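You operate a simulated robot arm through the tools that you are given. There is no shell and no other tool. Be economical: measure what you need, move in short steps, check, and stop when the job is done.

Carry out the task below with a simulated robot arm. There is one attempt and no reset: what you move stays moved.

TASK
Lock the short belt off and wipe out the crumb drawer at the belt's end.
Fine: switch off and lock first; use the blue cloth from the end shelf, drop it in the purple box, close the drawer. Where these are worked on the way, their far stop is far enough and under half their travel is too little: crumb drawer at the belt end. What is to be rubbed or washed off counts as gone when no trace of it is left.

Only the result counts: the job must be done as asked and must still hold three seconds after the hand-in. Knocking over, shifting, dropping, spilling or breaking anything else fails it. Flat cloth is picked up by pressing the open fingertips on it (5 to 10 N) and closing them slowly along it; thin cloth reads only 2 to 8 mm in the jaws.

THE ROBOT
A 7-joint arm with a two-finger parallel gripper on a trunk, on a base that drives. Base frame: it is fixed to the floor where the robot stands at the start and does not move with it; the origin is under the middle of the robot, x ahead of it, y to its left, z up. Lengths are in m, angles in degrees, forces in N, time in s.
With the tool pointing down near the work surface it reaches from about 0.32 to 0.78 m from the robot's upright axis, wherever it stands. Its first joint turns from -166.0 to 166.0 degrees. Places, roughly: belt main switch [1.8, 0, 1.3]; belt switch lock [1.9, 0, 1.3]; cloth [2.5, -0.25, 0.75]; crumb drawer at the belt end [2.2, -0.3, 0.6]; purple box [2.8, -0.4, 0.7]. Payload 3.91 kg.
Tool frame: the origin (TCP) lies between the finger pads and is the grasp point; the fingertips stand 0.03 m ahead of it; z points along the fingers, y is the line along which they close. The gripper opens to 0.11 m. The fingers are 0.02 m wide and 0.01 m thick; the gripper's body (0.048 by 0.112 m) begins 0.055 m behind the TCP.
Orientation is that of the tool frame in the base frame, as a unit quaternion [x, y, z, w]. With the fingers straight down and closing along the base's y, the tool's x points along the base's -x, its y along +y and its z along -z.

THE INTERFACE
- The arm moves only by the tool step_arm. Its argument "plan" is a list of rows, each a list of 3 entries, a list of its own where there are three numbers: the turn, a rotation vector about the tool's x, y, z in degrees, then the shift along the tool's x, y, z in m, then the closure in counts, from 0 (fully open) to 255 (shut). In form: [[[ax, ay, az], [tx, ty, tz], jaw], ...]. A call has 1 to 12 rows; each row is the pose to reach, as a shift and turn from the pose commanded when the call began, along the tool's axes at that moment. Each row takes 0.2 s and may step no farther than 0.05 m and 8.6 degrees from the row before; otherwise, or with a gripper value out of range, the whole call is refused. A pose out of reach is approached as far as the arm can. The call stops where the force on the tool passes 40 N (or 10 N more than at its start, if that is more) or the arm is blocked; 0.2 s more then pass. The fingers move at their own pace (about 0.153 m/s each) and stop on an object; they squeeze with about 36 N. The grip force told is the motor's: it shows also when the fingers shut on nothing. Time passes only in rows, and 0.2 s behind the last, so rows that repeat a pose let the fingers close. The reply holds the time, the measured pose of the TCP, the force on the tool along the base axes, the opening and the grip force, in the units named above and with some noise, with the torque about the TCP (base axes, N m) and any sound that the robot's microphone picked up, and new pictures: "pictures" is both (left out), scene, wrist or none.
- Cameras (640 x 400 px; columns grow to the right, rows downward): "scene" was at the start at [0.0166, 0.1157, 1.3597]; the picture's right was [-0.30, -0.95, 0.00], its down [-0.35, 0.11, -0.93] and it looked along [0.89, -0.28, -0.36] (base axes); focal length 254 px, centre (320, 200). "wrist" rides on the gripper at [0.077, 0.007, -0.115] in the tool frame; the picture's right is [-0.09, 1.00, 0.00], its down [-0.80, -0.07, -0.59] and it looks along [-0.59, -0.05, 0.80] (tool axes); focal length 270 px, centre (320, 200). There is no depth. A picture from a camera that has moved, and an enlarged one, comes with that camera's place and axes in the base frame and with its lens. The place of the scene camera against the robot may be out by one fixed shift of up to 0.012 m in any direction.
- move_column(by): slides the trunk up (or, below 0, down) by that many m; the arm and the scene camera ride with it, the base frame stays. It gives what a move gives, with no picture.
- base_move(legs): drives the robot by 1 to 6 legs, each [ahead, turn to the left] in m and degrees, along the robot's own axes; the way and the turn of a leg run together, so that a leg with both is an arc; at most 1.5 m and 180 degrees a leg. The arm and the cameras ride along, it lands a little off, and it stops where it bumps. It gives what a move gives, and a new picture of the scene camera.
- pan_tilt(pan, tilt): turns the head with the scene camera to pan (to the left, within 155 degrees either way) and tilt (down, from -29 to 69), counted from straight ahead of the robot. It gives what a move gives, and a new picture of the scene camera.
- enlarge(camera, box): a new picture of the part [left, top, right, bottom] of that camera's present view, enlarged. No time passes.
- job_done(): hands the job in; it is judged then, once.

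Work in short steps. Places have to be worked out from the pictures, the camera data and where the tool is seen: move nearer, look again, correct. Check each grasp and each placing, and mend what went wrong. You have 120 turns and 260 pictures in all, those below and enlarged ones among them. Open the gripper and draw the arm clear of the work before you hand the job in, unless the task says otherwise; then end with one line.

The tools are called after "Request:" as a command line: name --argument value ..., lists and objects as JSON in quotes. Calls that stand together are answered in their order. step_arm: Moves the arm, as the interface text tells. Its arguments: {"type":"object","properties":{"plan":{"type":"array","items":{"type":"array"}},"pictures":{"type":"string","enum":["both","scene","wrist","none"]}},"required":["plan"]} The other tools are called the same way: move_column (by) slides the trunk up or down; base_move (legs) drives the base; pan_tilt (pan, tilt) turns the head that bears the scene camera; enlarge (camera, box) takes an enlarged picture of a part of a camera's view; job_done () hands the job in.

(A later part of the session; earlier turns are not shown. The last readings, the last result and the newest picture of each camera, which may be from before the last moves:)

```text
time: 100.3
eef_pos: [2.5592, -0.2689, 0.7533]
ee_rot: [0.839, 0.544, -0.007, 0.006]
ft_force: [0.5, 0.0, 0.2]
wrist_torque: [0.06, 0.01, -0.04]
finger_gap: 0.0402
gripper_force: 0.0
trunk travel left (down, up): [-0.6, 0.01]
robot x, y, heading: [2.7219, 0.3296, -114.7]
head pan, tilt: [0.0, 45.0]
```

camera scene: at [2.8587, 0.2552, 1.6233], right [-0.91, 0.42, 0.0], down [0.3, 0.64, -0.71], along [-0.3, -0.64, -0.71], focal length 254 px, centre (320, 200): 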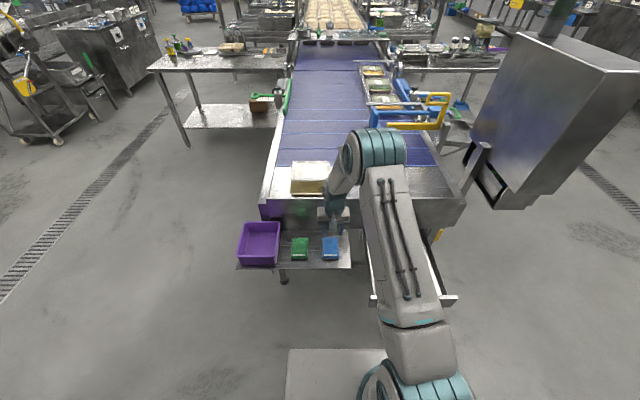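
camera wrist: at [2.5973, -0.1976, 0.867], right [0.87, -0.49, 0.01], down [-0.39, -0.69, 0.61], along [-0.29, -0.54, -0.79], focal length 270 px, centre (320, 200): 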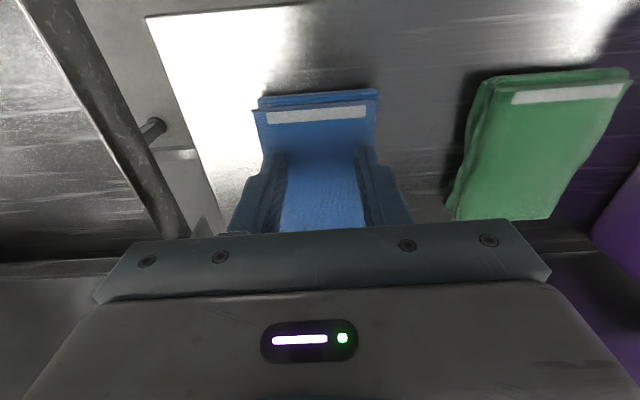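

Zero force now; press 1.4 mm (≈8–9 N) and close slowly.

Request:
step_arm --plan '[[[0, 0, 0], [0, 0, 0.0014], 162], [[0, 0, 0], [0, 0, 0.0014], 170], [[0, 0, 0], [0, 0, 0.0014], 178], [[0, 0, 0], [0, 0, 0.0014], 186], [[0, 0, 0], [0, 0, 0.0014], 194], [[0, 0, 0], [0, 0, 0.0014], 202], [[0, 0, 0], [0, 0, 0.0014], 210], [[0, 0, 0], [0, 0, 0.0014], 220], [[0, 0, 0], [0, 0, 0.0014], 230], [[0, 0, 0], [0, 0, 0.0014], 242], [[0, 0, 0], [0, 0, 0.0014], 255], [[0, 0, 0], [0, 0, 0.0014], 255]]' --pictures "wrist"

```text
time: 102.9
eef_pos: [2.5599, -0.2682, 0.7535]
ee_rot: [0.839, 0.544, -0.007, 0.007]
ft_force: [-1.4, 0.8, 10.2]
wrist_torque: [0.14, 0.0, 0.03]
finger_gap: 0.0
gripper_force: 36.2
trunk travel left (down, up): [-0.6, 0.01]
robot x, y, heading: [2.7202, 0.3293, -115.0]
head pan, tilt: [0.0, 45.0]
camera wrist: at [2.5971, -0.1985, 0.8674], right [0.87, -0.49, 0.01], down [-0.39, -0.69, 0.61], along [-0.29, -0.53, -0.79], focal length 270 px, centre (320, 200)
```

wrist: 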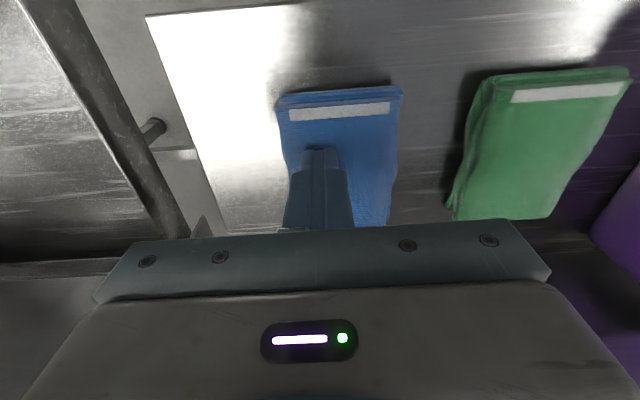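

The jaws shut on nothing; cloth moved ~12 mm left. Lift, re-open, recentre, and try again more slowly with force checks.

Request:
step_arm --plan '[[[0, 0, 0], [0, 0, -0.008], 255], [[0, 0, 0], [0, 0.006, -0.01], 150], [[0, 0, 0], [0, 0.012, -0.01], 150], [[0, 0, 0], [0, 0.012, -0.005], 150], [[0, 0, 0], [0, 0.012, -0.0025], 150], [[0, 0, 0], [0, 0.012, -0.001], 150]]' --pictures "wrist"

```text
time: 104.3
eef_pos: [2.5702, -0.274, 0.7556]
ee_rot: [0.839, 0.544, -0.006, 0.007]
ft_force: [-0.4, 0.3, 0.5]
wrist_torque: [-0.01, -0.02, -0.01]
finger_gap: 0.045
gripper_force: 0.0
trunk travel left (down, up): [-0.6, 0.01]
robot x, y, heading: [2.7189, 0.332, -114.8]
head pan, tilt: [0.0, 45.0]
camera wrist: at [2.6079, -0.2038, 0.8686], right [0.87, -0.49, 0.01], down [-0.39, -0.69, 0.61], along [-0.29, -0.53, -0.79], focal length 270 px, centre (320, 200)
```

wrist: 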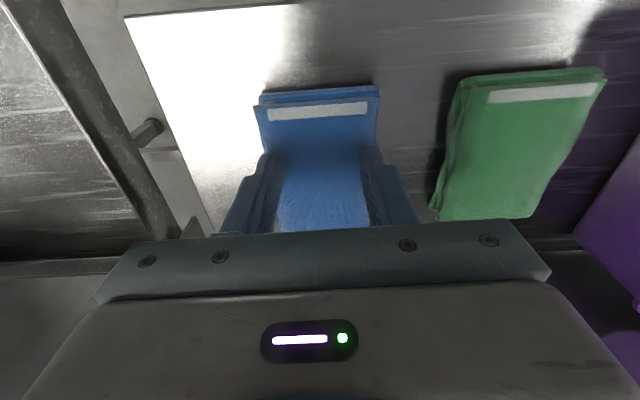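

Centred again. Press gently.

Request:
step_arm --plan '[[[0, 0, 0], [0, 0, 0.001], 150], [[0, 0, 0], [0, 0, 0.002], 150], [[0, 0, 0], [0, 0, 0.002], 150]]' --pictures "none"

Request:
step_arm --plan '[[[0, 0, 0], [0, 0, 0.0005], 150], [[0, 0, 0], [0, 0, 0.0005], 150]]' --pictures "none"

```text
time: 105.1
eef_pos: [2.5701, -0.2734, 0.753]
ee_rot: [0.839, 0.544, -0.007, 0.007]
ft_force: [-0.1, 1.9, 8.9]
wrist_torque: [0.14, 0.03, -0.03]
finger_gap: 0.0454
gripper_force: 0.0
trunk travel left (down, up): [-0.6, 0.01]
robot x, y, heading: [2.7219, 0.3274, -114.7]
head pan, tilt: [0.0, 45.0]
```

```text
time: 105.7
eef_pos: [2.5708, -0.2736, 0.7552]
ee_rot: [0.839, 0.544, -0.008, 0.007]
ft_force: [-0.1, 1.7, 16.4]
wrist_torque: [0.22, 0.09, 0.0]
finger_gap: 0.0455
gripper_force: 0.1
trunk travel left (down, up): [-0.6, 0.01]
robot x, y, heading: [2.7215, 0.3341, -115.0]
head pan, tilt: [0.0, 45.0]
```

16 N; ease 0.8 mm up, then close in slow steps with a check midway.

Request:
step_arm --plan '[[[0, 0, 0], [0, 0, -0.0008], 150], [[0, 0, 0], [0, 0, -0.0008], 150]]' --pictures "none"

Request:
step_arm --plan '[[[0, 0, 0], [0, 0, 0], 153], [[0, 0, 0], [0, 0, 0], 156], [[0, 0, 0], [0, 0, 0], 159], [[0, 0, 0], [0, 0, 0], 162], [[0, 0, 0], [0, 0, 0], 165], [[0, 0, 0], [0, 0, 0], 168], [[0, 0, 0], [0, 0, 0], 171], [[0, 0, 0], [0, 0, 0], 174], [[0, 0, 0], [0, 0, 0], 177], [[0, 0, 0], [0, 0, 0], 180]]' --pictures "wrist"

```text
time: 106.3
eef_pos: [2.5704, -0.2737, 0.7544]
ee_rot: [0.839, 0.544, -0.007, 0.006]
ft_force: [-1.8, -2.8, 12.1]
wrist_torque: [0.06, 0.11, 0.0]
finger_gap: 0.0454
gripper_force: 0.1
trunk travel left (down, up): [-0.6, 0.01]
robot x, y, heading: [2.7195, 0.3325, -114.5]
head pan, tilt: [0.0, 45.0]
```

```text
time: 108.5
eef_pos: [2.5713, -0.2731, 0.7537]
ee_rot: [0.839, 0.544, -0.008, 0.006]
ft_force: [-3.2, 1.1, 14.5]
wrist_torque: [0.15, 0.16, 0.0]
finger_gap: 0.0366
gripper_force: 4.6
trunk travel left (down, up): [-0.6, 0.01]
robot x, y, heading: [2.7201, 0.325, -115.0]
head pan, tilt: [0.0, 45.0]
camera wrist: at [2.608, -0.2029, 0.8673], right [0.87, -0.49, 0.01], down [-0.39, -0.69, 0.61], along [-0.29, -0.53, -0.79], focal length 270 px, centre (320, 200)
```

wrist: 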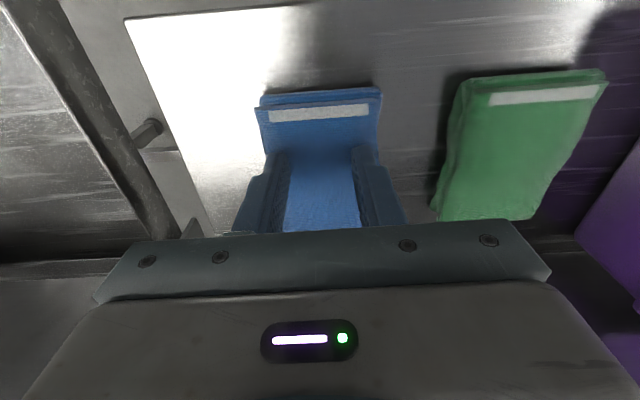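

Fingers now feel the cloth (4.6 N at 37 mm). Ease slightly (0.4 mm) and keep closing.

Request:
step_arm --plan '[[[0, 0, 0], [0, 0, -0.0004], 184], [[0, 0, 0], [0, 0, -0.0004], 188], [[0, 0, 0], [0, 0, -0.0004], 193], [[0, 0, 0], [0, 0, -0.0004], 198], [[0, 0, 0], [0, 0, -0.0004], 204], [[0, 0, 0], [0, 0, -0.0004], 210], [[0, 0, 0], [0, 0, -0.0004], 216], [[0, 0, 0], [0, 0, -0.0004], 222], [[0, 0, 0], [0, 0, -0.0004], 230], [[0, 0, 0], [0, 0, -0.0004], 238], [[0, 0, 0], [0, 0, -0.0004], 246], [[0, 0, 0], [0, 0, -0.0004], 255]]' --pictures "wrist"

```text
time: 111.1
eef_pos: [2.5702, -0.2736, 0.7541]
ee_rot: [0.838, 0.545, -0.008, 0.007]
ft_force: [-2.0, 1.2, 8.2]
wrist_torque: [0.08, 0.0, -0.01]
finger_gap: 0.0001
gripper_force: 35.9
trunk travel left (down, up): [-0.6, 0.01]
robot x, y, heading: [2.7201, 0.3285, -114.6]
head pan, tilt: [0.0, 45.0]
camera wrist: at [2.6082, -0.2034, 0.8675], right [0.87, -0.49, 0.01], down [-0.39, -0.69, 0.61], along [-0.29, -0.53, -0.79], focal length 270 px, centre (320, 200)
```

wrist: 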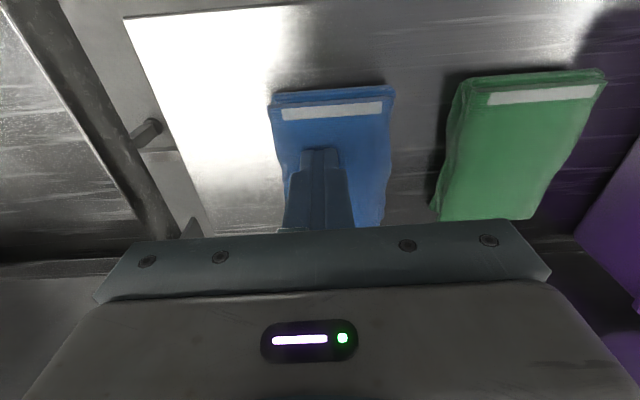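

It slid left again: the right finger carries more load (torque confirms). Recentre and tilt +0.5° about tool x so the left finger bears equally.

Request:
step_arm --plan '[[[0, 0, 0], [0, 0, -0.008], 255], [[0.5, 0, 0], [0, 0.005, -0.01], 150], [[0.5, 0, 0], [0, 0.009, -0.01], 150], [[0.5, 0, 0], [0, 0.009, -0.005], 150], [[0.5, 0, 0], [0, 0.009, -0.002], 150], [[0.5, 0, 0], [0, 0.009, -0.001], 150]]' --pictures "wrist"

Request:
enlarge --camera "wrist" --box '[220, 70, 420, 240]'

```text
time: 112.5
eef_pos: [2.5789, -0.2768, 0.7542]
ee_rot: [0.839, 0.544, -0.009, 0.002]
ft_force: [-0.2, 0.3, -0.3]
wrist_torque: [0.02, 0.0, -0.01]
finger_gap: 0.0454
gripper_force: 0.1
trunk travel left (down, up): [-0.6, 0.01]
robot x, y, heading: [2.7234, 0.3311, -114.9]
head pan, tilt: [0.0, 45.0]
camera wrist: at [2.6167, -0.2078, 0.868], right [0.87, -0.49, 0.0], down [-0.38, -0.69, 0.61], along [-0.3, -0.53, -0.79], focal length 270 px, centre (320, 200)
```

wrist: 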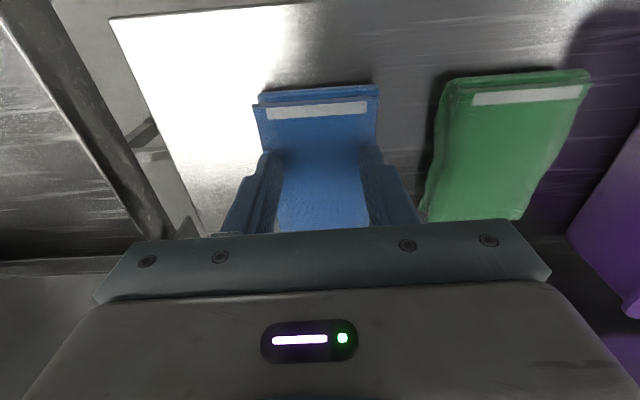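

```text
2.35 times, centred on (320, 155) of wrist
camera zoom: at [2.6167, -0.2078, 0.868], right [0.87, -0.49, 0.0], down [-0.38, -0.69, 0.61], along [-0.3, -0.53, -0.79], focal length 636 px, centre (320, 306)
```

zoom: 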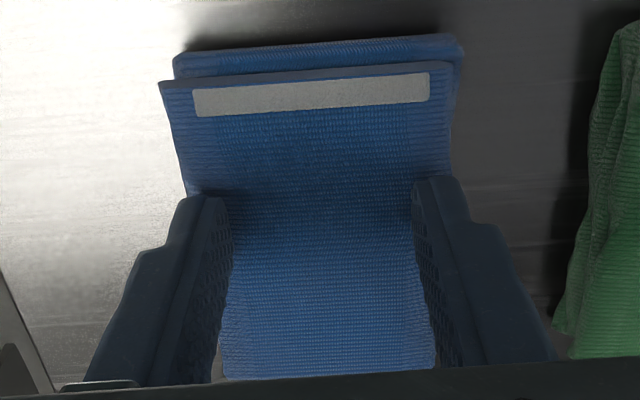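

Fingers are near the cloth's side edges; narrow to ~0.035 and press.

Request:
step_arm --plan '[[[0, 0, 0], [0, 0, 0], 174], [[0, 0, 0], [0, 0, 0.001], 174], [[0, 0, 0], [0, 0, 0.001], 174]]' --pictures "none"

Request:
step_arm --plan '[[[0, 0, 0], [0, 0, 0.0005], 174], [[0, 0, 0], [0, 0, 0.0005], 174]]' --pictures "none"

```text
time: 113.3
eef_pos: [2.5785, -0.2774, 0.7546]
ee_rot: [0.839, 0.545, -0.01, 0.003]
ft_force: [-0.2, 1.2, 5.4]
wrist_torque: [0.02, -0.05, -0.01]
finger_gap: 0.0347
gripper_force: 0.1
trunk travel left (down, up): [-0.6, 0.01]
robot x, y, heading: [2.7175, 0.3325, -114.9]
head pan, tilt: [0.0, 45.0]
```

```text
time: 113.9
eef_pos: [2.579, -0.2775, 0.7539]
ee_rot: [0.839, 0.543, -0.009, 0.003]
ft_force: [-1.4, 0.2, 9.8]
wrist_torque: [0.05, -0.11, 0.02]
finger_gap: 0.0349
gripper_force: 0.0
trunk travel left (down, up): [-0.6, 0.01]
robot x, y, heading: [2.7205, 0.3254, -114.6]
head pan, tilt: [0.0, 45.0]
```

Torque flipped sign: over-corrected. Tilt back 0.25°, then close slowly.

Request:
step_arm --plan '[[[-0.25, 0, 0], [0, 0, 0], 174], [[-0.25, 0, 0], [0, 0, 0], 174]]' --pictures "none"

Request:
step_arm --plan '[[[0, 0, 0], [0, 0, 0], 177], [[0, 0, 0], [0, 0, 0], 180], [[0, 0, 0], [0, 0, 0], 183], [[0, 0, 0], [0, 0, 0], 186], [[0, 0, 0], [0, 0, 0], 189], [[0, 0, 0], [0, 0, 0], 192], [[0, 0, 0], [0, 0, 0], 195], [[0, 0, 0], [0, 0, 0], 198], [[0, 0, 0], [0, 0, 0], 201], [[0, 0, 0], [0, 0, 0], 204]]' --pictures "wrist"

```text
time: 114.5
eef_pos: [2.5788, -0.2766, 0.7545]
ee_rot: [0.839, 0.544, -0.008, 0.006]
ft_force: [-0.6, -0.7, 11.3]
wrist_torque: [0.04, -0.01, -0.01]
finger_gap: 0.0351
gripper_force: 0.1
trunk travel left (down, up): [-0.6, 0.01]
robot x, y, heading: [2.7215, 0.3333, -115.1]
head pan, tilt: [0.0, 45.0]
```

```text
time: 116.7
eef_pos: [2.5784, -0.2776, 0.7531]
ee_rot: [0.839, 0.545, -0.008, 0.005]
ft_force: [0.0, -0.5, 14.4]
wrist_torque: [0.06, -0.1, -0.03]
finger_gap: 0.026
gripper_force: 4.5
trunk travel left (down, up): [-0.6, 0.01]
robot x, y, heading: [2.7177, 0.331, -115.0]
head pan, tilt: [0.0, 45.0]
camera wrist: at [2.6168, -0.2069, 0.8673], right [0.87, -0.49, 0.0], down [-0.39, -0.69, 0.61], along [-0.3, -0.53, -0.79], focal length 270 px, centre (320, 200)
```

wrist: 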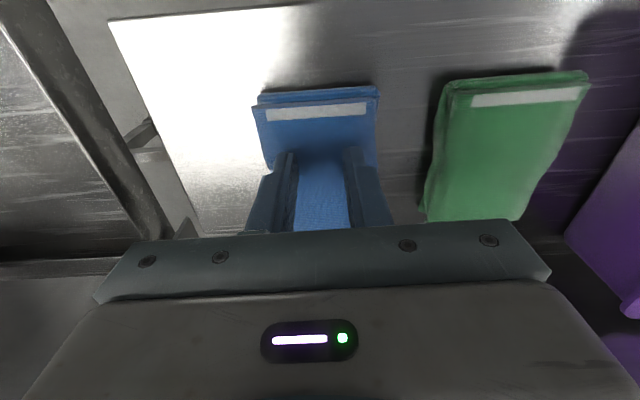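

Cloth stays centred with squeezing force. Ease 0.3 mm and continue slowly.

Request:
step_arm --plan '[[[0, 0, 0], [0, 0, -0.0003], 207], [[0, 0, 0], [0, 0, -0.0003], 210], [[0, 0, 0], [0, 0, -0.0003], 213], [[0, 0, 0], [0, 0, -0.0003], 216], [[0, 0, 0], [0, 0, -0.0003], 219], [[0, 0, 0], [0, 0, -0.0003], 222], [[0, 0, 0], [0, 0, -0.0003], 225], [[0, 0, 0], [0, 0, -0.0003], 228]]' --pictures "wrist"

```text
time: 118.5
eef_pos: [2.5798, -0.2765, 0.7542]
ee_rot: [0.839, 0.544, -0.009, 0.006]
ft_force: [0.6, 0.4, 11.4]
wrist_torque: [0.07, -0.04, -0.02]
finger_gap: 0.0145
gripper_force: 3.2
trunk travel left (down, up): [-0.6, 0.01]
robot x, y, heading: [2.7208, 0.3316, -114.9]
head pan, tilt: [0.0, 45.0]
camera wrist: at [2.6167, -0.2069, 0.8674], right [0.87, -0.49, 0.0], down [-0.39, -0.69, 0.61], along [-0.3, -0.53, -0.79], focal length 270 px, centre (320, 200)
```

wrist: 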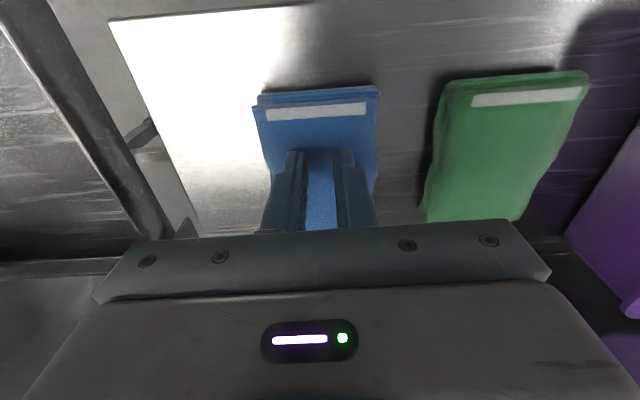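

Continue closing to the end and read the gap.

Request:
step_arm --plan '[[[0, 0, 0], [0, 0, 0], 231], [[0, 0, 0], [0, 0, 0], 234], [[0, 0, 0], [0, 0, 0], 237], [[0, 0, 0], [0, 0, 0], 240], [[0, 0, 0], [0, 0, 0], 243], [[0, 0, 0], [0, 0, 0], 246], [[0, 0, 0], [0, 0, 0], 249], [[0, 0, 0], [0, 0, 0], 252], [[0, 0, 0], [0, 0, 0], 255], [[0, 0, 0], [0, 0, 0], 255]]' --pictures "wrist"

```text
time: 120.7
eef_pos: [2.5792, -0.276, 0.7545]
ee_rot: [0.839, 0.544, -0.007, 0.006]
ft_force: [0.7, -0.4, 9.1]
wrist_torque: [0.1, 0.0, -0.01]
finger_gap: 0.0002
gripper_force: 35.9
trunk travel left (down, up): [-0.6, 0.01]
robot x, y, heading: [2.7187, 0.33, -114.7]
head pan, tilt: [0.0, 45.0]
camera wrist: at [2.6168, -0.207, 0.8674], right [0.87, -0.49, 0.0], down [-0.39, -0.69, 0.61], along [-0.3, -0.53, -0.79], focal length 270 px, centre (320, 200)
```

wrist: 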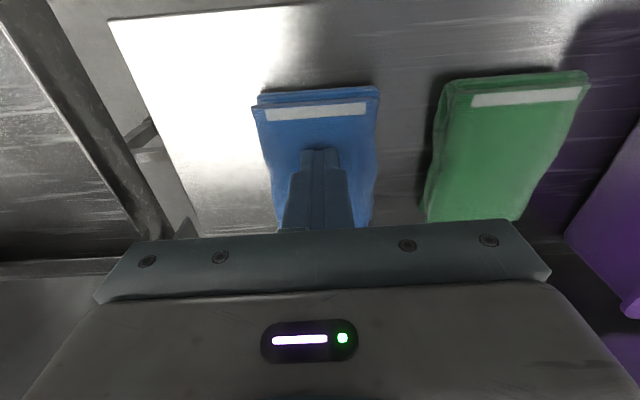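

The pad acts as a solid block: grip it by its sides instead. Lift, open to ~0.085 and lower the fingers beside it.

Request:
step_arm --plan '[[[0, 0, 0], [0, 0, -0.012], 255], [[0, 0, 0], [0, 0, -0.015], 58], [[0, 0, 0], [0, 0, -0.015], 58], [[0, 0, 0], [0, 0, -0.008], 58], [[0, 0, 0], [0, 0, -0.002], 58], [[0, 0, 0], [0, 0, 0.002], 58]]' --pictures "wrist"

```text
time: 122.1
eef_pos: [2.5796, -0.277, 0.7516]
ee_rot: [0.839, 0.544, -0.007, 0.005]
ft_force: [0.3, 0.0, 0.7]
wrist_torque: [0.02, -0.01, 0.03]
finger_gap: 0.0847
gripper_force: 0.0
trunk travel left (down, up): [-0.6, 0.01]
robot x, y, heading: [2.7218, 0.3316, -114.7]
head pan, tilt: [0.0, 45.0]
camera wrist: at [2.6167, -0.2076, 0.8649], right [0.87, -0.49, 0.0], down [-0.39, -0.69, 0.61], along [-0.3, -0.53, -0.79], focal length 270 px, centre (320, 200)
```

wrist: 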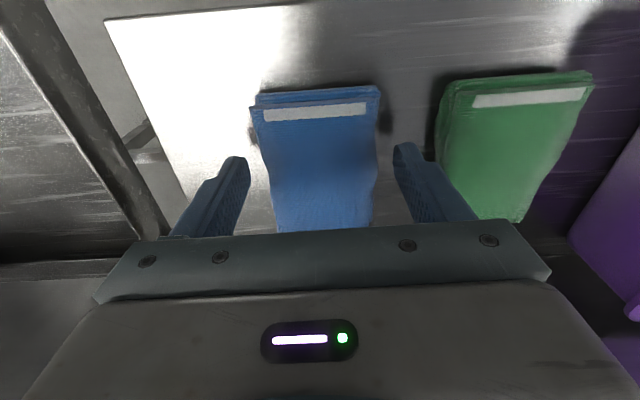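

Straddling with clearance both sides. Lower until the shelf is felt.

Request:
step_arm --plan '[[[0, 0, 0], [0, 0, 0.003], 58], [[0, 0, 0], [0, 0, 0.006], 58]]' --pictures "none"

Request:
step_arm --plan '[[[0, 0, 0], [0, 0, 0.002], 58], [[0, 0, 0], [0, 0, 0.004], 58]]' --pictures "none"

```text
time: 122.7
eef_pos: [2.5779, -0.2781, 0.7454]
ee_rot: [0.839, 0.544, -0.007, 0.005]
ft_force: [0.0, -0.3, 0.6]
wrist_torque: [0.03, -0.01, -0.01]
finger_gap: 0.085
gripper_force: 0.1
trunk travel left (down, up): [-0.6, 0.01]
robot x, y, heading: [2.7158, 0.3309, -114.8]
head pan, tilt: [0.0, 45.0]
```

```text
time: 123.3
eef_pos: [2.5782, -0.2774, 0.7416]
ee_rot: [0.839, 0.544, -0.008, 0.005]
ft_force: [0.4, -1.1, 1.1]
wrist_torque: [-0.02, -0.02, -0.02]
finger_gap: 0.0848
gripper_force: 0.0
trunk travel left (down, up): [-0.6, 0.01]
robot x, y, heading: [2.7205, 0.3288, -114.9]
head pan, tilt: [0.0, 45.0]
```

Tips are ~12 mm below the pad's top. Close here.

Request:
step_arm --plan '[[[0, 0, 0], [0, 0, 0.001], 90], [[0, 0, 0], [0, 0, 0.001], 110], [[0, 0, 0], [0, 0, 0.001], 140], [[0, 0, 0], [0, 0, 0.001], 180], [[0, 0, 0], [0, 0, 0.001], 255], [[0, 0, 0], [0, 0, 0.001], 255]]' --pictures "wrist"

```text
time: 124.7
eef_pos: [2.5793, -0.2777, 0.7411]
ee_rot: [0.839, 0.544, -0.008, 0.005]
ft_force: [-0.2, 0.5, 1.9]
wrist_torque: [0.01, 0.05, -0.05]
finger_gap: 0.0689
gripper_force: 36.3
trunk travel left (down, up): [-0.6, 0.01]
robot x, y, heading: [2.72, 0.3296, -114.8]
head pan, tilt: [0.0, 45.0]
camera wrist: at [2.6165, -0.2078, 0.8543], right [0.87, -0.49, 0.0], down [-0.39, -0.69, 0.61], along [-0.3, -0.53, -0.79], focal length 270 px, centre (320, 200)
```

wrist: 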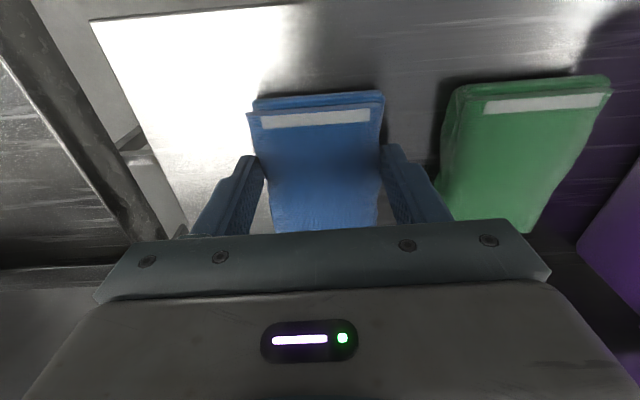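

Held by its sides: gap 69 mm, 36 N. Lift 0.1 m and check.

Request:
step_arm --plan '[[[0, 0, 0], [0, 0, -0.02], 255], [[0, 0, 0], [0, 0, -0.05], 255], [[0, 0, 0], [0, 0, -0.09], 255], [[0, 0, 0], [0, 0, -0.12], 255]]'

```text
time: 125.7
eef_pos: [2.5797, -0.2743, 0.8621]
ee_rot: [0.839, 0.544, -0.008, 0.004]
ft_force: [0.3, -0.1, 0.1]
wrist_torque: [-0.01, 0.02, -0.03]
finger_gap: 0.069
gripper_force: 35.9
trunk travel left (down, up): [-0.6, 0.01]
robot x, y, heading: [2.7209, 0.3324, -114.6]
head pan, tilt: [0.0, 45.0]
camera scene: at [2.8588, 0.256, 1.6232], right [-0.91, 0.42, 0.0], down [0.3, 0.64, -0.71], along [-0.3, -0.64, -0.71], focal length 254 px, centre (320, 200)
camera wrist: at [2.6176, -0.205, 0.9749], right [0.87, -0.49, 0.0], down [-0.39, -0.69, 0.61], along [-0.3, -0.53, -0.79], focal length 270 px, centre (320, 200)
```

scene: 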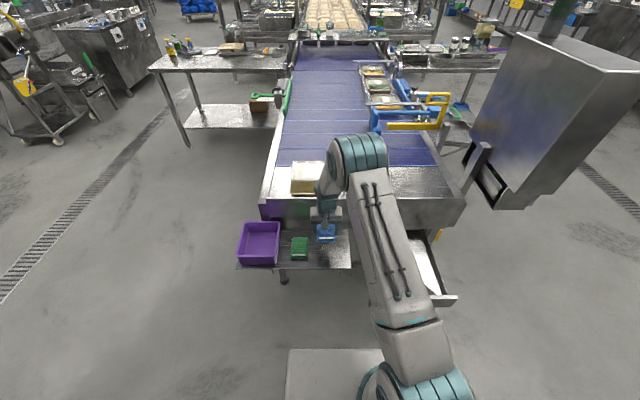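
wrist: 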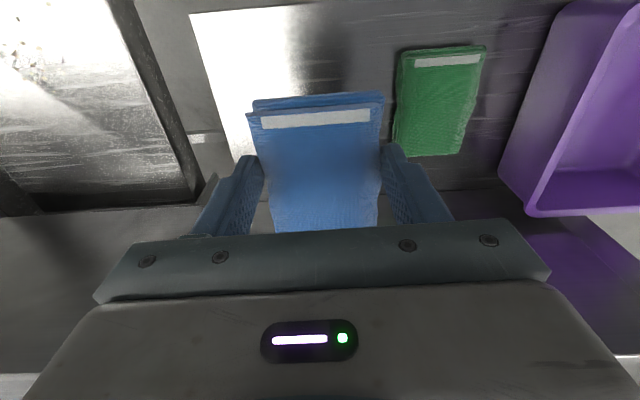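

Cloth securely lifted; only the blue one. Move it above the drawer (crumbs near (2.30,-0.095)).

Request:
step_arm --plan '[[[0, 0, 0], [0.01, -0.04, 0], 255], [[0, 0, 0], [0.02, -0.085, 0], 255], [[0, 0, 0], [0.03, -0.13, 0], 255], [[0, 0, 0], [0.04, -0.175, 0], 255], [[0, 0, 0], [0.05, -0.22, 0], 255], [[0, 0, 0], [0.06, -0.265, 0], 255], [[0, 0, 0], [0.067, -0.31, 0], 255]]'

```text
time: 127.3
eef_pos: [2.3235, -0.0866, 0.8592]
ee_rot: [0.839, 0.544, -0.008, 0.005]
ft_force: [0.2, 0.8, -1.0]
wrist_torque: [0.0, 0.0, 0.01]
finger_gap: 0.0688
gripper_force: 35.9
trunk travel left (down, up): [-0.6, 0.01]
robot x, y, heading: [2.7195, 0.3287, -115.1]
head pan, tilt: [0.0, 45.0]
camera scene: at [2.8575, 0.2562, 1.6234], right [-0.91, 0.42, 0.0], down [0.3, 0.64, -0.71], along [-0.3, -0.64, -0.71], focal length 254 px, centre (320, 200)
camera wrist: at [2.361, -0.0164, 0.9731], right [0.87, -0.49, 0.0], down [-0.39, -0.69, 0.61], along [-0.29, -0.53, -0.79], focal length 270 px, centre (320, 200)
```

scene: 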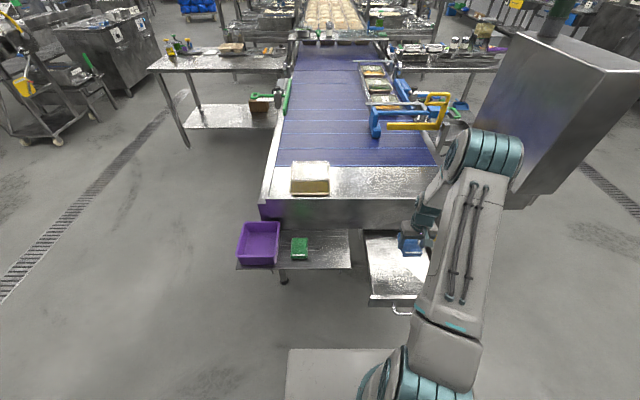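
wrist: 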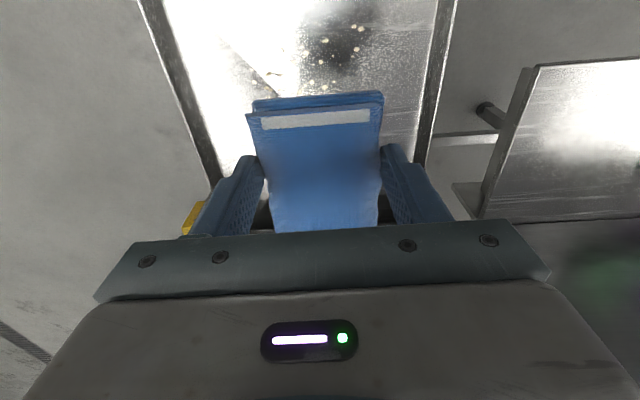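

Crumbs lie between the pad and the drawer front. Shift 0.1 m toward the robot for a full view of the front part.

Request:
step_arm --plan '[[[0, 0, 0], [0.04, 0, -0.02], 255], [[0, 0, 0], [0.08, 0, -0.04], 255], [[0, 0, 0], [0.12, 0, -0.06], 255]]' --pictures "wrist"

Request:
enlarge --camera "wrist" --box '[120, 0, 460, 210]'

```text
time: 128.1
eef_pos: [2.3738, 0.025, 0.9179]
ee_rot: [0.839, 0.544, -0.007, 0.005]
ft_force: [-0.3, -0.6, 0.1]
wrist_torque: [0.02, -0.01, 0.0]
finger_gap: 0.069
gripper_force: 36.4
trunk travel left (down, up): [-0.6, 0.01]
robot x, y, heading: [2.7195, 0.3295, -115.0]
head pan, tilt: [0.0, 45.0]
camera wrist: at [2.4117, 0.0938, 1.0322], right [0.87, -0.49, 0.0], down [-0.39, -0.69, 0.61], along [-0.3, -0.53, -0.79], focal length 270 px, centre (320, 200)
```

wrist: 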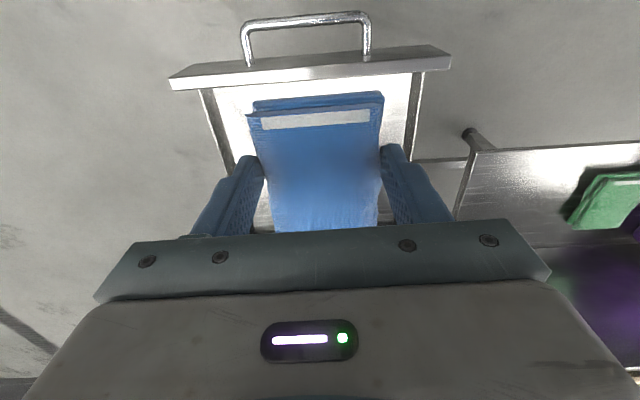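

```text
1.88 times, centred on (290, 105) of wrist
camera zoom: at [2.4117, 0.0938, 1.0322], right [0.87, -0.49, 0.0], down [-0.39, -0.69, 0.61], along [-0.3, -0.53, -0.79], focal length 509 px, centre (376, 379)
```

zoom: 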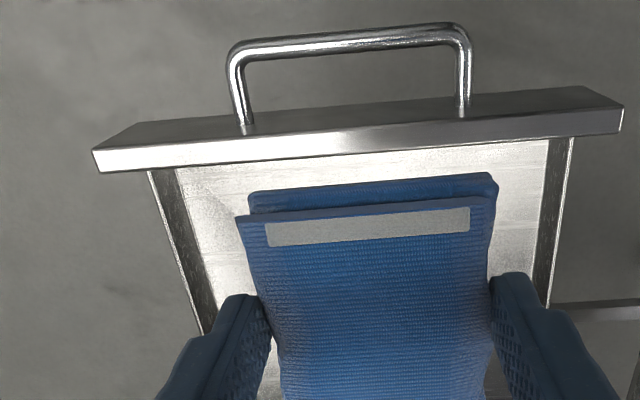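

Drawer interior mapped: front inner middle ≈(2.355,0.017), ±0.125 wide; crumbs ~0.04–0.18 m behind the front. Move over (2.304,-0.092) and descend to z 0.72.

Request:
step_arm --plan '[[[0, 0, 0], [-0.045, -0.005, 0.0], 255], [[0, 0, 0], [-0.09, -0.01, 0.0], 255], [[0, 0, 0], [-0.135, -0.016, 0.0], 255], [[0, 0, 0], [-0.135, -0.016, 0.04], 255], [[0, 0, 0], [-0.135, -0.016, 0.08], 255], [[0, 0, 0], [-0.135, -0.016, 0.12], 255], [[0, 0, 0], [-0.135, -0.016, 0.16], 255], [[0, 0, 0], [-0.135, -0.016, 0.195], 255]]'

```text
time: 129.9
eef_pos: [2.3027, -0.0986, 0.725]
ee_rot: [0.839, 0.544, -0.009, 0.004]
ft_force: [0.0, -0.5, -0.6]
wrist_torque: [0.02, 0.02, 0.01]
finger_gap: 0.0688
gripper_force: 35.9
trunk travel left (down, up): [-0.6, 0.01]
robot x, y, heading: [2.7221, 0.3305, -114.9]
head pan, tilt: [0.0, 45.0]
camera scene: at [2.8581, 0.2554, 1.6234], right [-0.91, 0.42, 0.0], down [0.3, 0.64, -0.71], along [-0.3, -0.64, -0.71], focal length 254 px, centre (320, 200)
camera wrist: at [2.3395, -0.0285, 0.8383], right [0.87, -0.49, 0.0], down [-0.39, -0.69, 0.61], along [-0.3, -0.53, -0.79], focal length 270 px, centre (320, 200)
```

scene: 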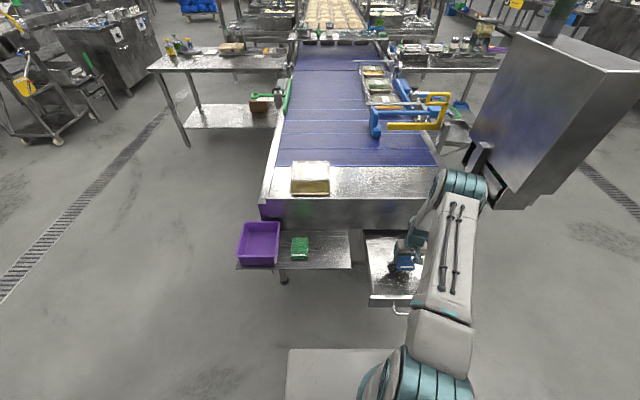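
wrist: 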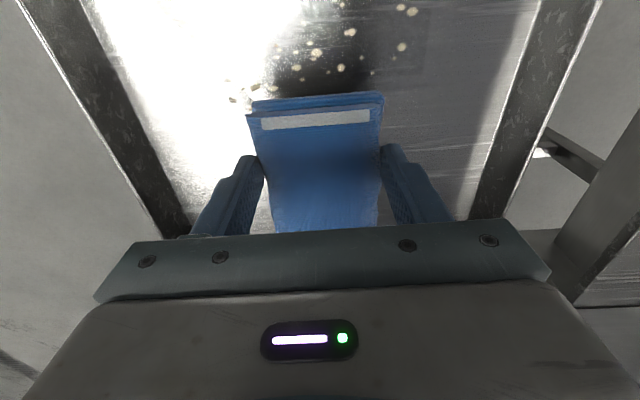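

Crumbs centred near (2.32,-0.06). Descend further until contact.

Request:
step_arm --plan '[[[0, 0, 0], [0, 0, 0.008], 255], [[0, 0, 0], [0, 0, 0.016], 255], [[0, 0, 0], [0, 0, 0.024], 255]]' --pictures "none"

Request:
step_arm --plan '[[[0, 0, 0], [0, 0, 0.004], 255], [[0, 0, 0], [0, 0, 0.008], 255], [[0, 0, 0], [0, 0, 0.012], 255]]' --pictures "none"

Request:
step_arm --plan '[[[0, 0, 0], [0, 0, 0.003], 255], [[0, 0, 0], [0, 0, 0.006], 255], [[0, 0, 0], [0, 0, 0.009], 255]]' --pictures "none"

```text
time: 130.7
eef_pos: [2.3022, -0.0982, 0.7014]
ee_rot: [0.839, 0.544, -0.007, 0.005]
ft_force: [-0.6, 0.2, -0.2]
wrist_torque: [-0.02, -0.01, 0.05]
finger_gap: 0.069
gripper_force: 35.9
trunk travel left (down, up): [-0.6, 0.01]
robot x, y, heading: [2.7239, 0.3289, -114.9]
head pan, tilt: [0.0, 45.0]
```

```text
time: 131.5
eef_pos: [2.3004, -0.0974, 0.6885]
ee_rot: [0.839, 0.544, -0.008, 0.005]
ft_force: [-0.4, -0.4, 0.5]
wrist_torque: [0.01, -0.01, 0.02]
finger_gap: 0.069
gripper_force: 35.8
trunk travel left (down, up): [-0.6, 0.01]
robot x, y, heading: [2.7193, 0.3323, -114.9]
head pan, tilt: [0.0, 45.0]
```

```text
time: 132.3
eef_pos: [2.3005, -0.0981, 0.68]
ee_rot: [0.839, 0.543, -0.008, 0.004]
ft_force: [-0.1, -0.4, -0.3]
wrist_torque: [0.01, 0.0, 0.0]
finger_gap: 0.0685
gripper_force: 35.9
trunk travel left (down, up): [-0.6, 0.01]
robot x, y, heading: [2.7192, 0.3294, -114.9]
head pan, tilt: [0.0, 45.0]
```

Request:
step_arm --plan '[[[0, 0, 0], [0, 0, 0.003], 255], [[0, 0, 0], [0, 0, 0.006], 255], [[0, 0, 0], [0, 0, 0.009], 255]]' --pictures "none"

Request:
step_arm --plan '[[[0, 0, 0], [0, 0, 0.002], 255], [[0, 0, 0], [0, 0, 0.004], 255], [[0, 0, 0], [0, 0, 0.006], 255]]' --pictures "none"

Request:
step_arm --plan '[[[0, 0, 0], [0, 0, 0.002], 255], [[0, 0, 0], [0, 0, 0.004], 255]]' --pictures "wrist"

```text
time: 133.3
eef_pos: [2.2996, -0.1016, 0.6759]
ee_rot: [0.839, 0.544, -0.014, 0.006]
ft_force: [1.5, -1.5, 21.0]
wrist_torque: [0.52, -0.52, -0.15]
finger_gap: 0.0689
gripper_force: 36.3
trunk travel left (down, up): [-0.6, 0.01]
robot x, y, heading: [2.7193, 0.3326, -115.0]
head pan, tilt: [0.0, 45.0]
stopped in row 3: the force on the tool passed its limit (the readings are from after the stop); the commanded pose is now the measured one
```

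```text
time: 133.8
eef_pos: [2.2973, -0.1052, 0.6756]
ee_rot: [0.838, 0.546, -0.016, 0.006]
ft_force: [2.8, -1.8, 20.5]
wrist_torque: [0.58, -0.48, -0.16]
finger_gap: 0.0688
gripper_force: 36.0
trunk travel left (down, up): [-0.6, 0.01]
robot x, y, heading: [2.7219, 0.3321, -115.0]
head pan, tilt: [0.0, 45.0]
stopped in row 2: the force on the tool passed its limit (the readings are from after the stop); the commanded pose is now the measured one
```

```text
time: 134.3
eef_pos: [2.2966, -0.1073, 0.6759]
ee_rot: [0.838, 0.545, -0.019, 0.008]
ft_force: [2.5, -1.3, 20.6]
wrist_torque: [0.49, -0.53, -0.13]
finger_gap: 0.0686
gripper_force: 36.2
trunk travel left (down, up): [-0.6, 0.01]
robot x, y, heading: [2.7187, 0.335, -114.8]
head pan, tilt: [0.0, 45.0]
stopped in row 2: the force on the tool passed its limit (the readings are from after the stop); the commanded pose is now the measured one
camera wrist: at [2.3358, -0.036, 0.7868], right [0.88, -0.48, 0.0], down [-0.37, -0.68, 0.63], along [-0.31, -0.55, -0.78], focal length 270 px, centre (320, 200)
```

wrist: 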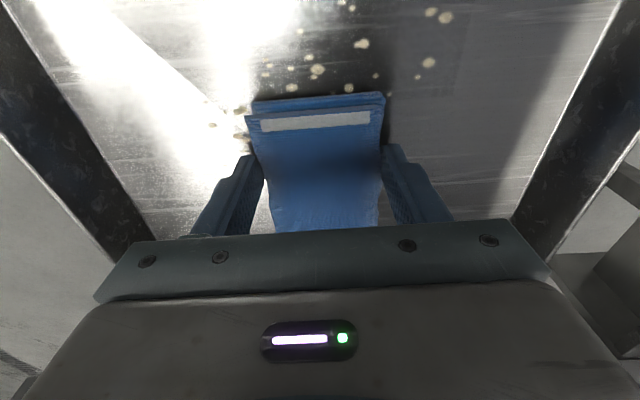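

Contact at TCP z≈0.677 (pressing 20 N, slightly pitched). Ease 1.5 mm, level the tool, then wipe toward the drawer front.

Request:
step_arm --plan '[[[0, 1, 0], [0, 0, -0.001], 255], [[0, 2, 0], [0, 0, -0.0015], 255], [[0, 2, 0], [0, 0, -0.0015], 255]]' --pictures "none"

```text
time: 135.1
eef_pos: [2.2984, -0.1059, 0.6758]
ee_rot: [0.838, 0.546, -0.003, -0.003]
ft_force: [0.7, -2.1, 15.9]
wrist_torque: [-1.0, 0.33, 0.1]
finger_gap: 0.069
gripper_force: 35.9
trunk travel left (down, up): [-0.6, 0.01]
robot x, y, heading: [2.7234, 0.3275, -114.9]
head pan, tilt: [0.0, 45.0]
```

Balance the pitch by −0.8° and slide toward the front in 1 cm rows.

Request:
step_arm --plan '[[[0, -0.8, 0], [0, 0, -0.0004], 255], [[0, -0.8, 0], [0.01, 0, -0.0004], 255], [[0, -0.8, 0], [0.02, 0, -0.0004], 255], [[0, -0.8, 0], [0.03, 0, -0.0004], 255], [[0, -0.8, 0], [0.04, 0, -0.0004], 255], [[0, -0.8, 0], [0.05, 0, -0.0004], 255], [[0, -0.8, 0], [0.06, 0, -0.0004], 255]]' --pictures "wrist"

```text
time: 136.7
eef_pos: [2.3224, -0.0501, 0.6751]
ee_rot: [0.838, 0.545, -0.008, 0.001]
ft_force: [-1.2, -3.2, 12.5]
wrist_torque: [0.03, -0.11, -0.05]
finger_gap: 0.0687
gripper_force: 36.2
trunk travel left (down, up): [-0.6, 0.01]
robot x, y, heading: [2.7164, 0.3286, -114.8]
head pan, tilt: [0.0, 45.0]
camera wrist: at [2.3599, 0.0187, 0.7885], right [0.88, -0.48, -0.01], down [-0.38, -0.7, 0.61], along [-0.3, -0.53, -0.79], focal length 270 px, centre (320, 200)
```

wrist: 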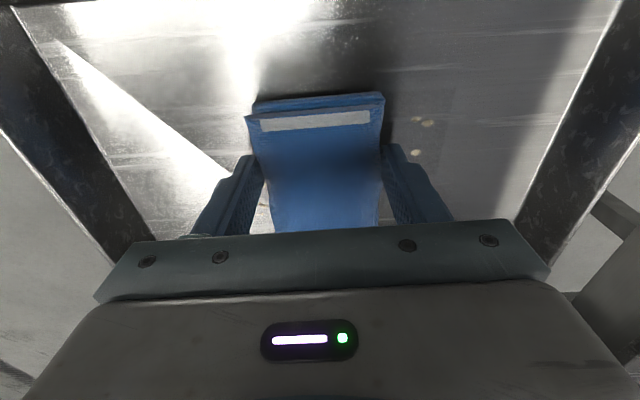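

Crumbs vanish where wiped; a few remain on the left side (+L). Slide +y 0.055, then inward 0.06.

Request:
step_arm --plan '[[[0, 0, 0], [0, 0.011, 0], 255], [[0, 0, 0], [0, 0.022, 0], 255], [[0, 0, 0], [0, 0.033, 0], 255], [[0, 0, 0], [0, 0.044, 0], 255], [[0, 0, 0], [0, 0.055, 0], 255], [[0, 0, 0], [-0.012, 0.055, 0], 255], [[0, 0, 0], [-0.024, 0.055, 0], 255], [[0, 0, 0], [-0.036, 0.055, 0], 255], [[0, 0, 0], [-0.048, 0.055, 0], 255], [[0, 0, 0], [-0.06, 0.055, 0], 255]]' --pictures "wrist"

```text
time: 138.9
eef_pos: [2.3485, -0.1296, 0.675]
ee_rot: [0.838, 0.546, -0.007, 0.001]
ft_force: [-0.4, -0.2, 0.7]
wrist_torque: [-0.08, 0.04, -0.04]
finger_gap: 0.0687
gripper_force: 36.4
trunk travel left (down, up): [-0.6, 0.01]
robot x, y, heading: [2.72, 0.3258, -114.7]
head pan, tilt: [0.0, 45.0]
camera wrist: at [2.3855, -0.0594, 0.7886], right [0.88, -0.48, 0.0], down [-0.38, -0.7, 0.61], along [-0.3, -0.53, -0.8], focal length 270 px, centre (320, 200)
```

wrist: 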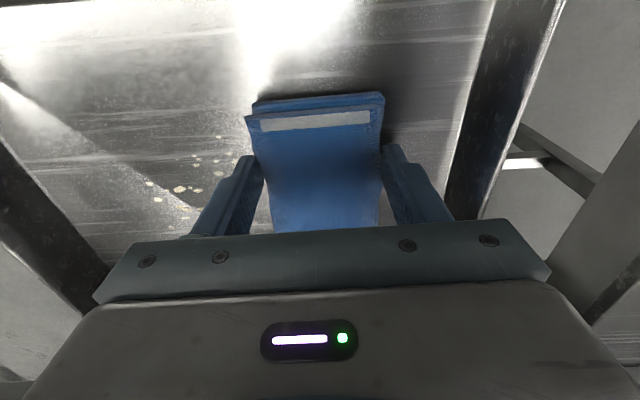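

Left side is clean; remaining crumbs on the right side at same depth. Press 0.8 mm more and sweep −y by 0.12.

Request:
step_arm --plan '[[[0, 0, 0], [0, 0, 0.0008], 255], [[0, 0, 0], [0, -0.011, 0.0008], 255], [[0, 0, 0], [0, -0.022, 0.0008], 255], [[0, 0, 0], [0, -0.033, 0.0008], 255], [[0, 0, 0], [0, -0.044, 0.0008], 255], [[0, 0, 0], [0, -0.055, 0.0008], 255], [[0, 0, 0], [0, -0.066, 0.0008], 255], [[0, 0, 0], [0, -0.077, 0.0008], 255], [[0, 0, 0], [0, -0.088, 0.0008], 255], [[0, 0, 0], [0, -0.1, 0.0008], 255], [[0, 0, 0], [0, -0.11, 0.0008], 255], [[0, 0, 0], [0, -0.12, 0.0008], 255]]' --pictures "wrist"

```text
time: 141.5
eef_pos: [2.237, -0.0781, 0.6743]
ee_rot: [0.838, 0.546, -0.008, 0.001]
ft_force: [0.1, 0.6, 0.1]
wrist_torque: [-0.02, -0.04, -0.01]
finger_gap: 0.0687
gripper_force: 35.7
trunk travel left (down, up): [-0.6, 0.01]
robot x, y, heading: [2.7211, 0.3305, -114.9]
head pan, tilt: [0.0, 45.0]
camera wrist: at [2.2755, -0.0095, 0.7889], right [0.87, -0.48, -0.01], down [-0.38, -0.7, 0.61], along [-0.3, -0.53, -0.79], focal length 270 px, centre (320, 200)
```

wrist: 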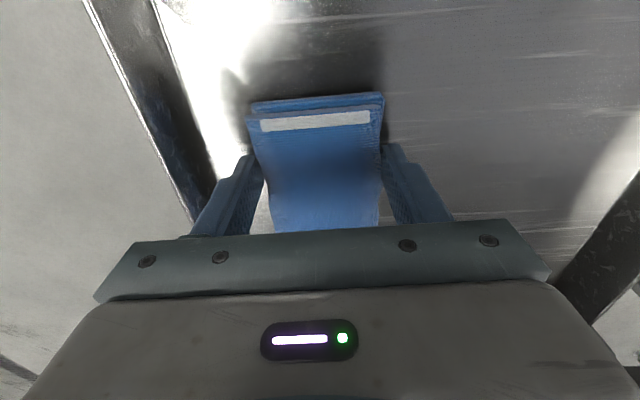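

Little force here; press 1.5 mm more and rub along the drawer depth.

Request:
step_arm --plan '[[[0, 0, 0], [0, 0, 0.001], 255], [[0, 0, 0], [0, 0, 0.0015], 255]]' --pictures "none"

Request:
step_arm --plan '[[[0, 0, 0], [0, 0, 0.0005], 255], [[0, 0, 0], [-0.012, 0, 0.0005], 255], [[0, 0, 0], [-0.024, 0, 0.0005], 255], [[0, 0, 0], [-0.036, 0, 0.0005], 255], [[0, 0, 0], [-0.048, 0, 0.0005], 255], [[0, 0, 0], [-0.036, 0, 0.0005], 255], [[0, 0, 0], [-0.024, 0, 0.0005], 255], [[0, 0, 0], [-0.012, 0, 0.0005], 255], [[0, 0, 0], [0, 0, 0.0005], 255], [[0, 0, 0], [0.012, 0, 0.0005], 255]]' --pictures "none"

```text
time: 142.1
eef_pos: [2.2373, -0.0792, 0.6763]
ee_rot: [0.838, 0.546, -0.009, 0.002]
ft_force: [-0.7, -0.2, 8.3]
wrist_torque: [0.1, -0.29, -0.02]
finger_gap: 0.0688
gripper_force: 35.5
trunk travel left (down, up): [-0.6, 0.01]
robot x, y, heading: [2.7171, 0.3288, -115.0]
head pan, tilt: [0.0, 45.0]
```

```text
time: 144.3
eef_pos: [2.243, -0.0684, 0.6736]
ee_rot: [0.838, 0.546, -0.009, 0.002]
ft_force: [-1.2, 1.9, 24.2]
wrist_torque: [-0.14, -0.1, -0.02]
finger_gap: 0.0689
gripper_force: 36.2
trunk travel left (down, up): [-0.6, 0.01]
robot x, y, heading: [2.7156, 0.3286, -115.1]
head pan, tilt: [0.0, 45.0]
```

Ease 1.2 mm; sweep to the front and across to the middle.

Request:
step_arm --plan '[[[0, 0, 0], [0, 0, -0.0012], 255], [[0, 0, 0], [0.012, 0, -0.0012], 255], [[0, 0, 0], [0.024, 0, -0.0012], 255], [[0, 0, 0], [0.036, 0, -0.0012], 255], [[0, 0, 0], [0.048, 0, -0.0012], 255], [[0, 0, 0], [0.048, 0.013, -0.0012], 255], [[0, 0, 0], [0.048, 0.026, -0.0012], 255], [[0, 0, 0], [0.048, 0.039, -0.0012], 255], [[0, 0, 0], [0.048, 0.052, -0.0012], 255], [[0, 0, 0], [0.048, 0.065, -0.0012], 255]]' --pictures "wrist"

```text
time: 146.5
eef_pos: [2.3236, -0.0502, 0.6734]
ee_rot: [0.838, 0.546, -0.009, 0.001]
ft_force: [-8.0, 3.3, 24.3]
wrist_torque: [0.03, 0.33, -0.13]
finger_gap: 0.0686
gripper_force: 36.0
trunk travel left (down, up): [-0.6, 0.01]
robot x, y, heading: [2.717, 0.3277, -114.9]
head pan, tilt: [0.0, 45.0]
camera wrist: at [2.3602, 0.0192, 0.7878], right [0.87, -0.48, -0.01], down [-0.38, -0.7, 0.61], along [-0.3, -0.53, -0.79], focal length 270 px, centre (320, 200)
```

wrist: 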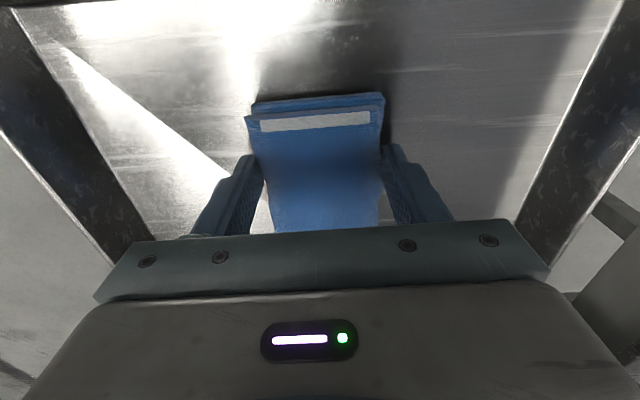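

No crumbs visible around. Lift, and inspect the drawer floor.

Request:
step_arm --plan '[[[0, 0, 0], [0, 0, -0.03], 255], [[0, 0, 0], [0, 0, -0.07], 255], [[0, 0, 0], [0, 0, -0.11], 255], [[0, 0, 0], [0, 0, -0.15], 255], [[0, 0, 0], [0, 0, -0.19], 255], [[0, 0, 0], [0, 0.04, -0.2], 255], [[0, 0, 0], [0, 0.085, -0.2], 255], [[0, 0, 0], [0, 0.13, -0.2], 255], [[0, 0, 0], [0, 0.175, -0.2], 255], [[0, 0, 0], [0, 0.22, -0.2], 255]]'

Request:
enlarge --camera "scene" --box '[340, 210, 460, 320]'

Request:
enlarge --camera "wrist" --box '[0, 0, 320, 200]'

```text
time: 148.7
eef_pos: [2.5259, -0.1372, 0.8706]
ee_rot: [0.839, 0.545, -0.008, 0.001]
ft_force: [-0.2, 0.5, -0.9]
wrist_torque: [-0.03, -0.02, -0.01]
finger_gap: 0.0691
gripper_force: 36.2
trunk travel left (down, up): [-0.6, 0.01]
robot x, y, heading: [2.7171, 0.3298, -114.7]
head pan, tilt: [0.0, 45.0]
camera scene: at [2.8598, 0.2556, 1.6231], right [-0.91, 0.42, 0.0], down [0.3, 0.64, -0.71], along [-0.3, -0.64, -0.71], focal length 254 px, centre (320, 200)
camera wrist: at [2.5637, -0.0682, 0.9847], right [0.88, -0.48, -0.01], down [-0.38, -0.7, 0.61], along [-0.3, -0.53, -0.79], focal length 270 px, centre (320, 200)
```

scene: 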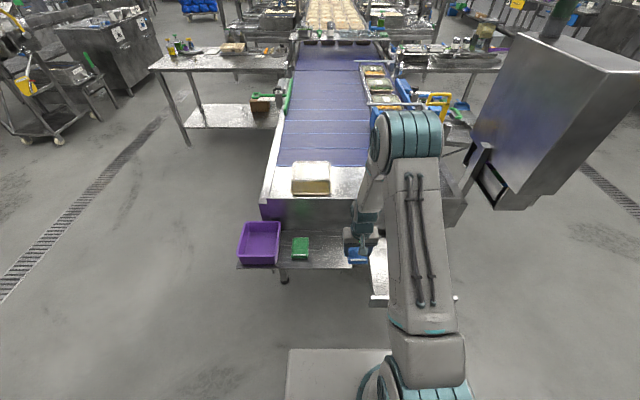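
wrist: 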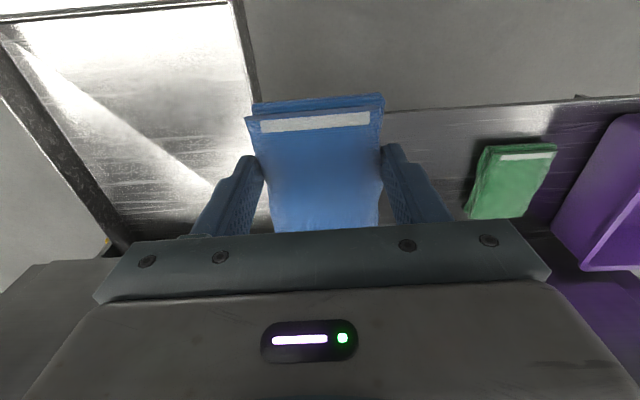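

```text
3.64 times, centred on (400, 265) of scene
camera zoom: at [2.8598, 0.2556, 1.6231], right [-0.91, 0.42, 0.0], down [0.3, 0.64, -0.71], along [-0.3, -0.64, -0.71], focal length 924 px, centre (29, -36)
```

zoom: 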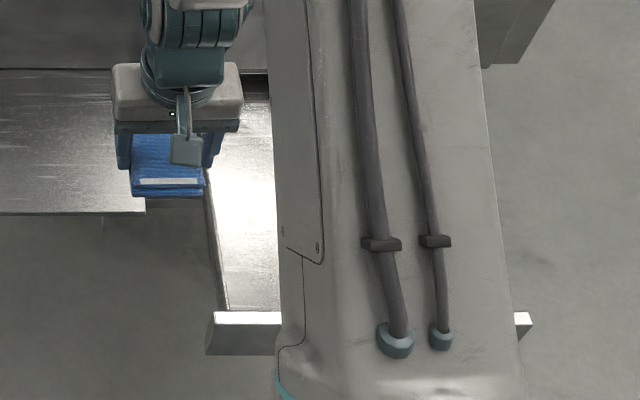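

```text
2.00 times, centred on (160, 100) of wrist
camera zoom: at [2.5637, -0.0682, 0.9847], right [0.88, -0.48, -0.01], down [-0.38, -0.7, 0.61], along [-0.3, -0.53, -0.79], focal length 541 px, centre (640, 400)
```

zoom: 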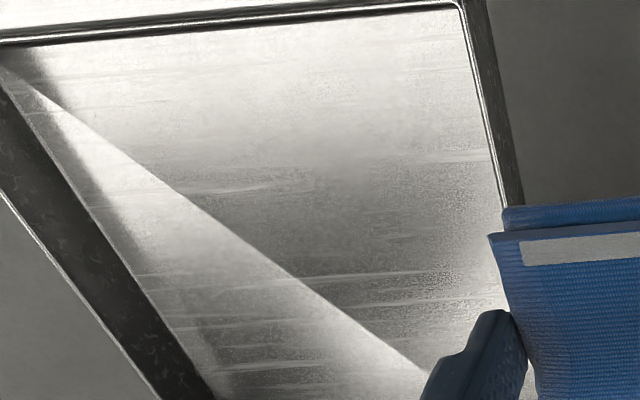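

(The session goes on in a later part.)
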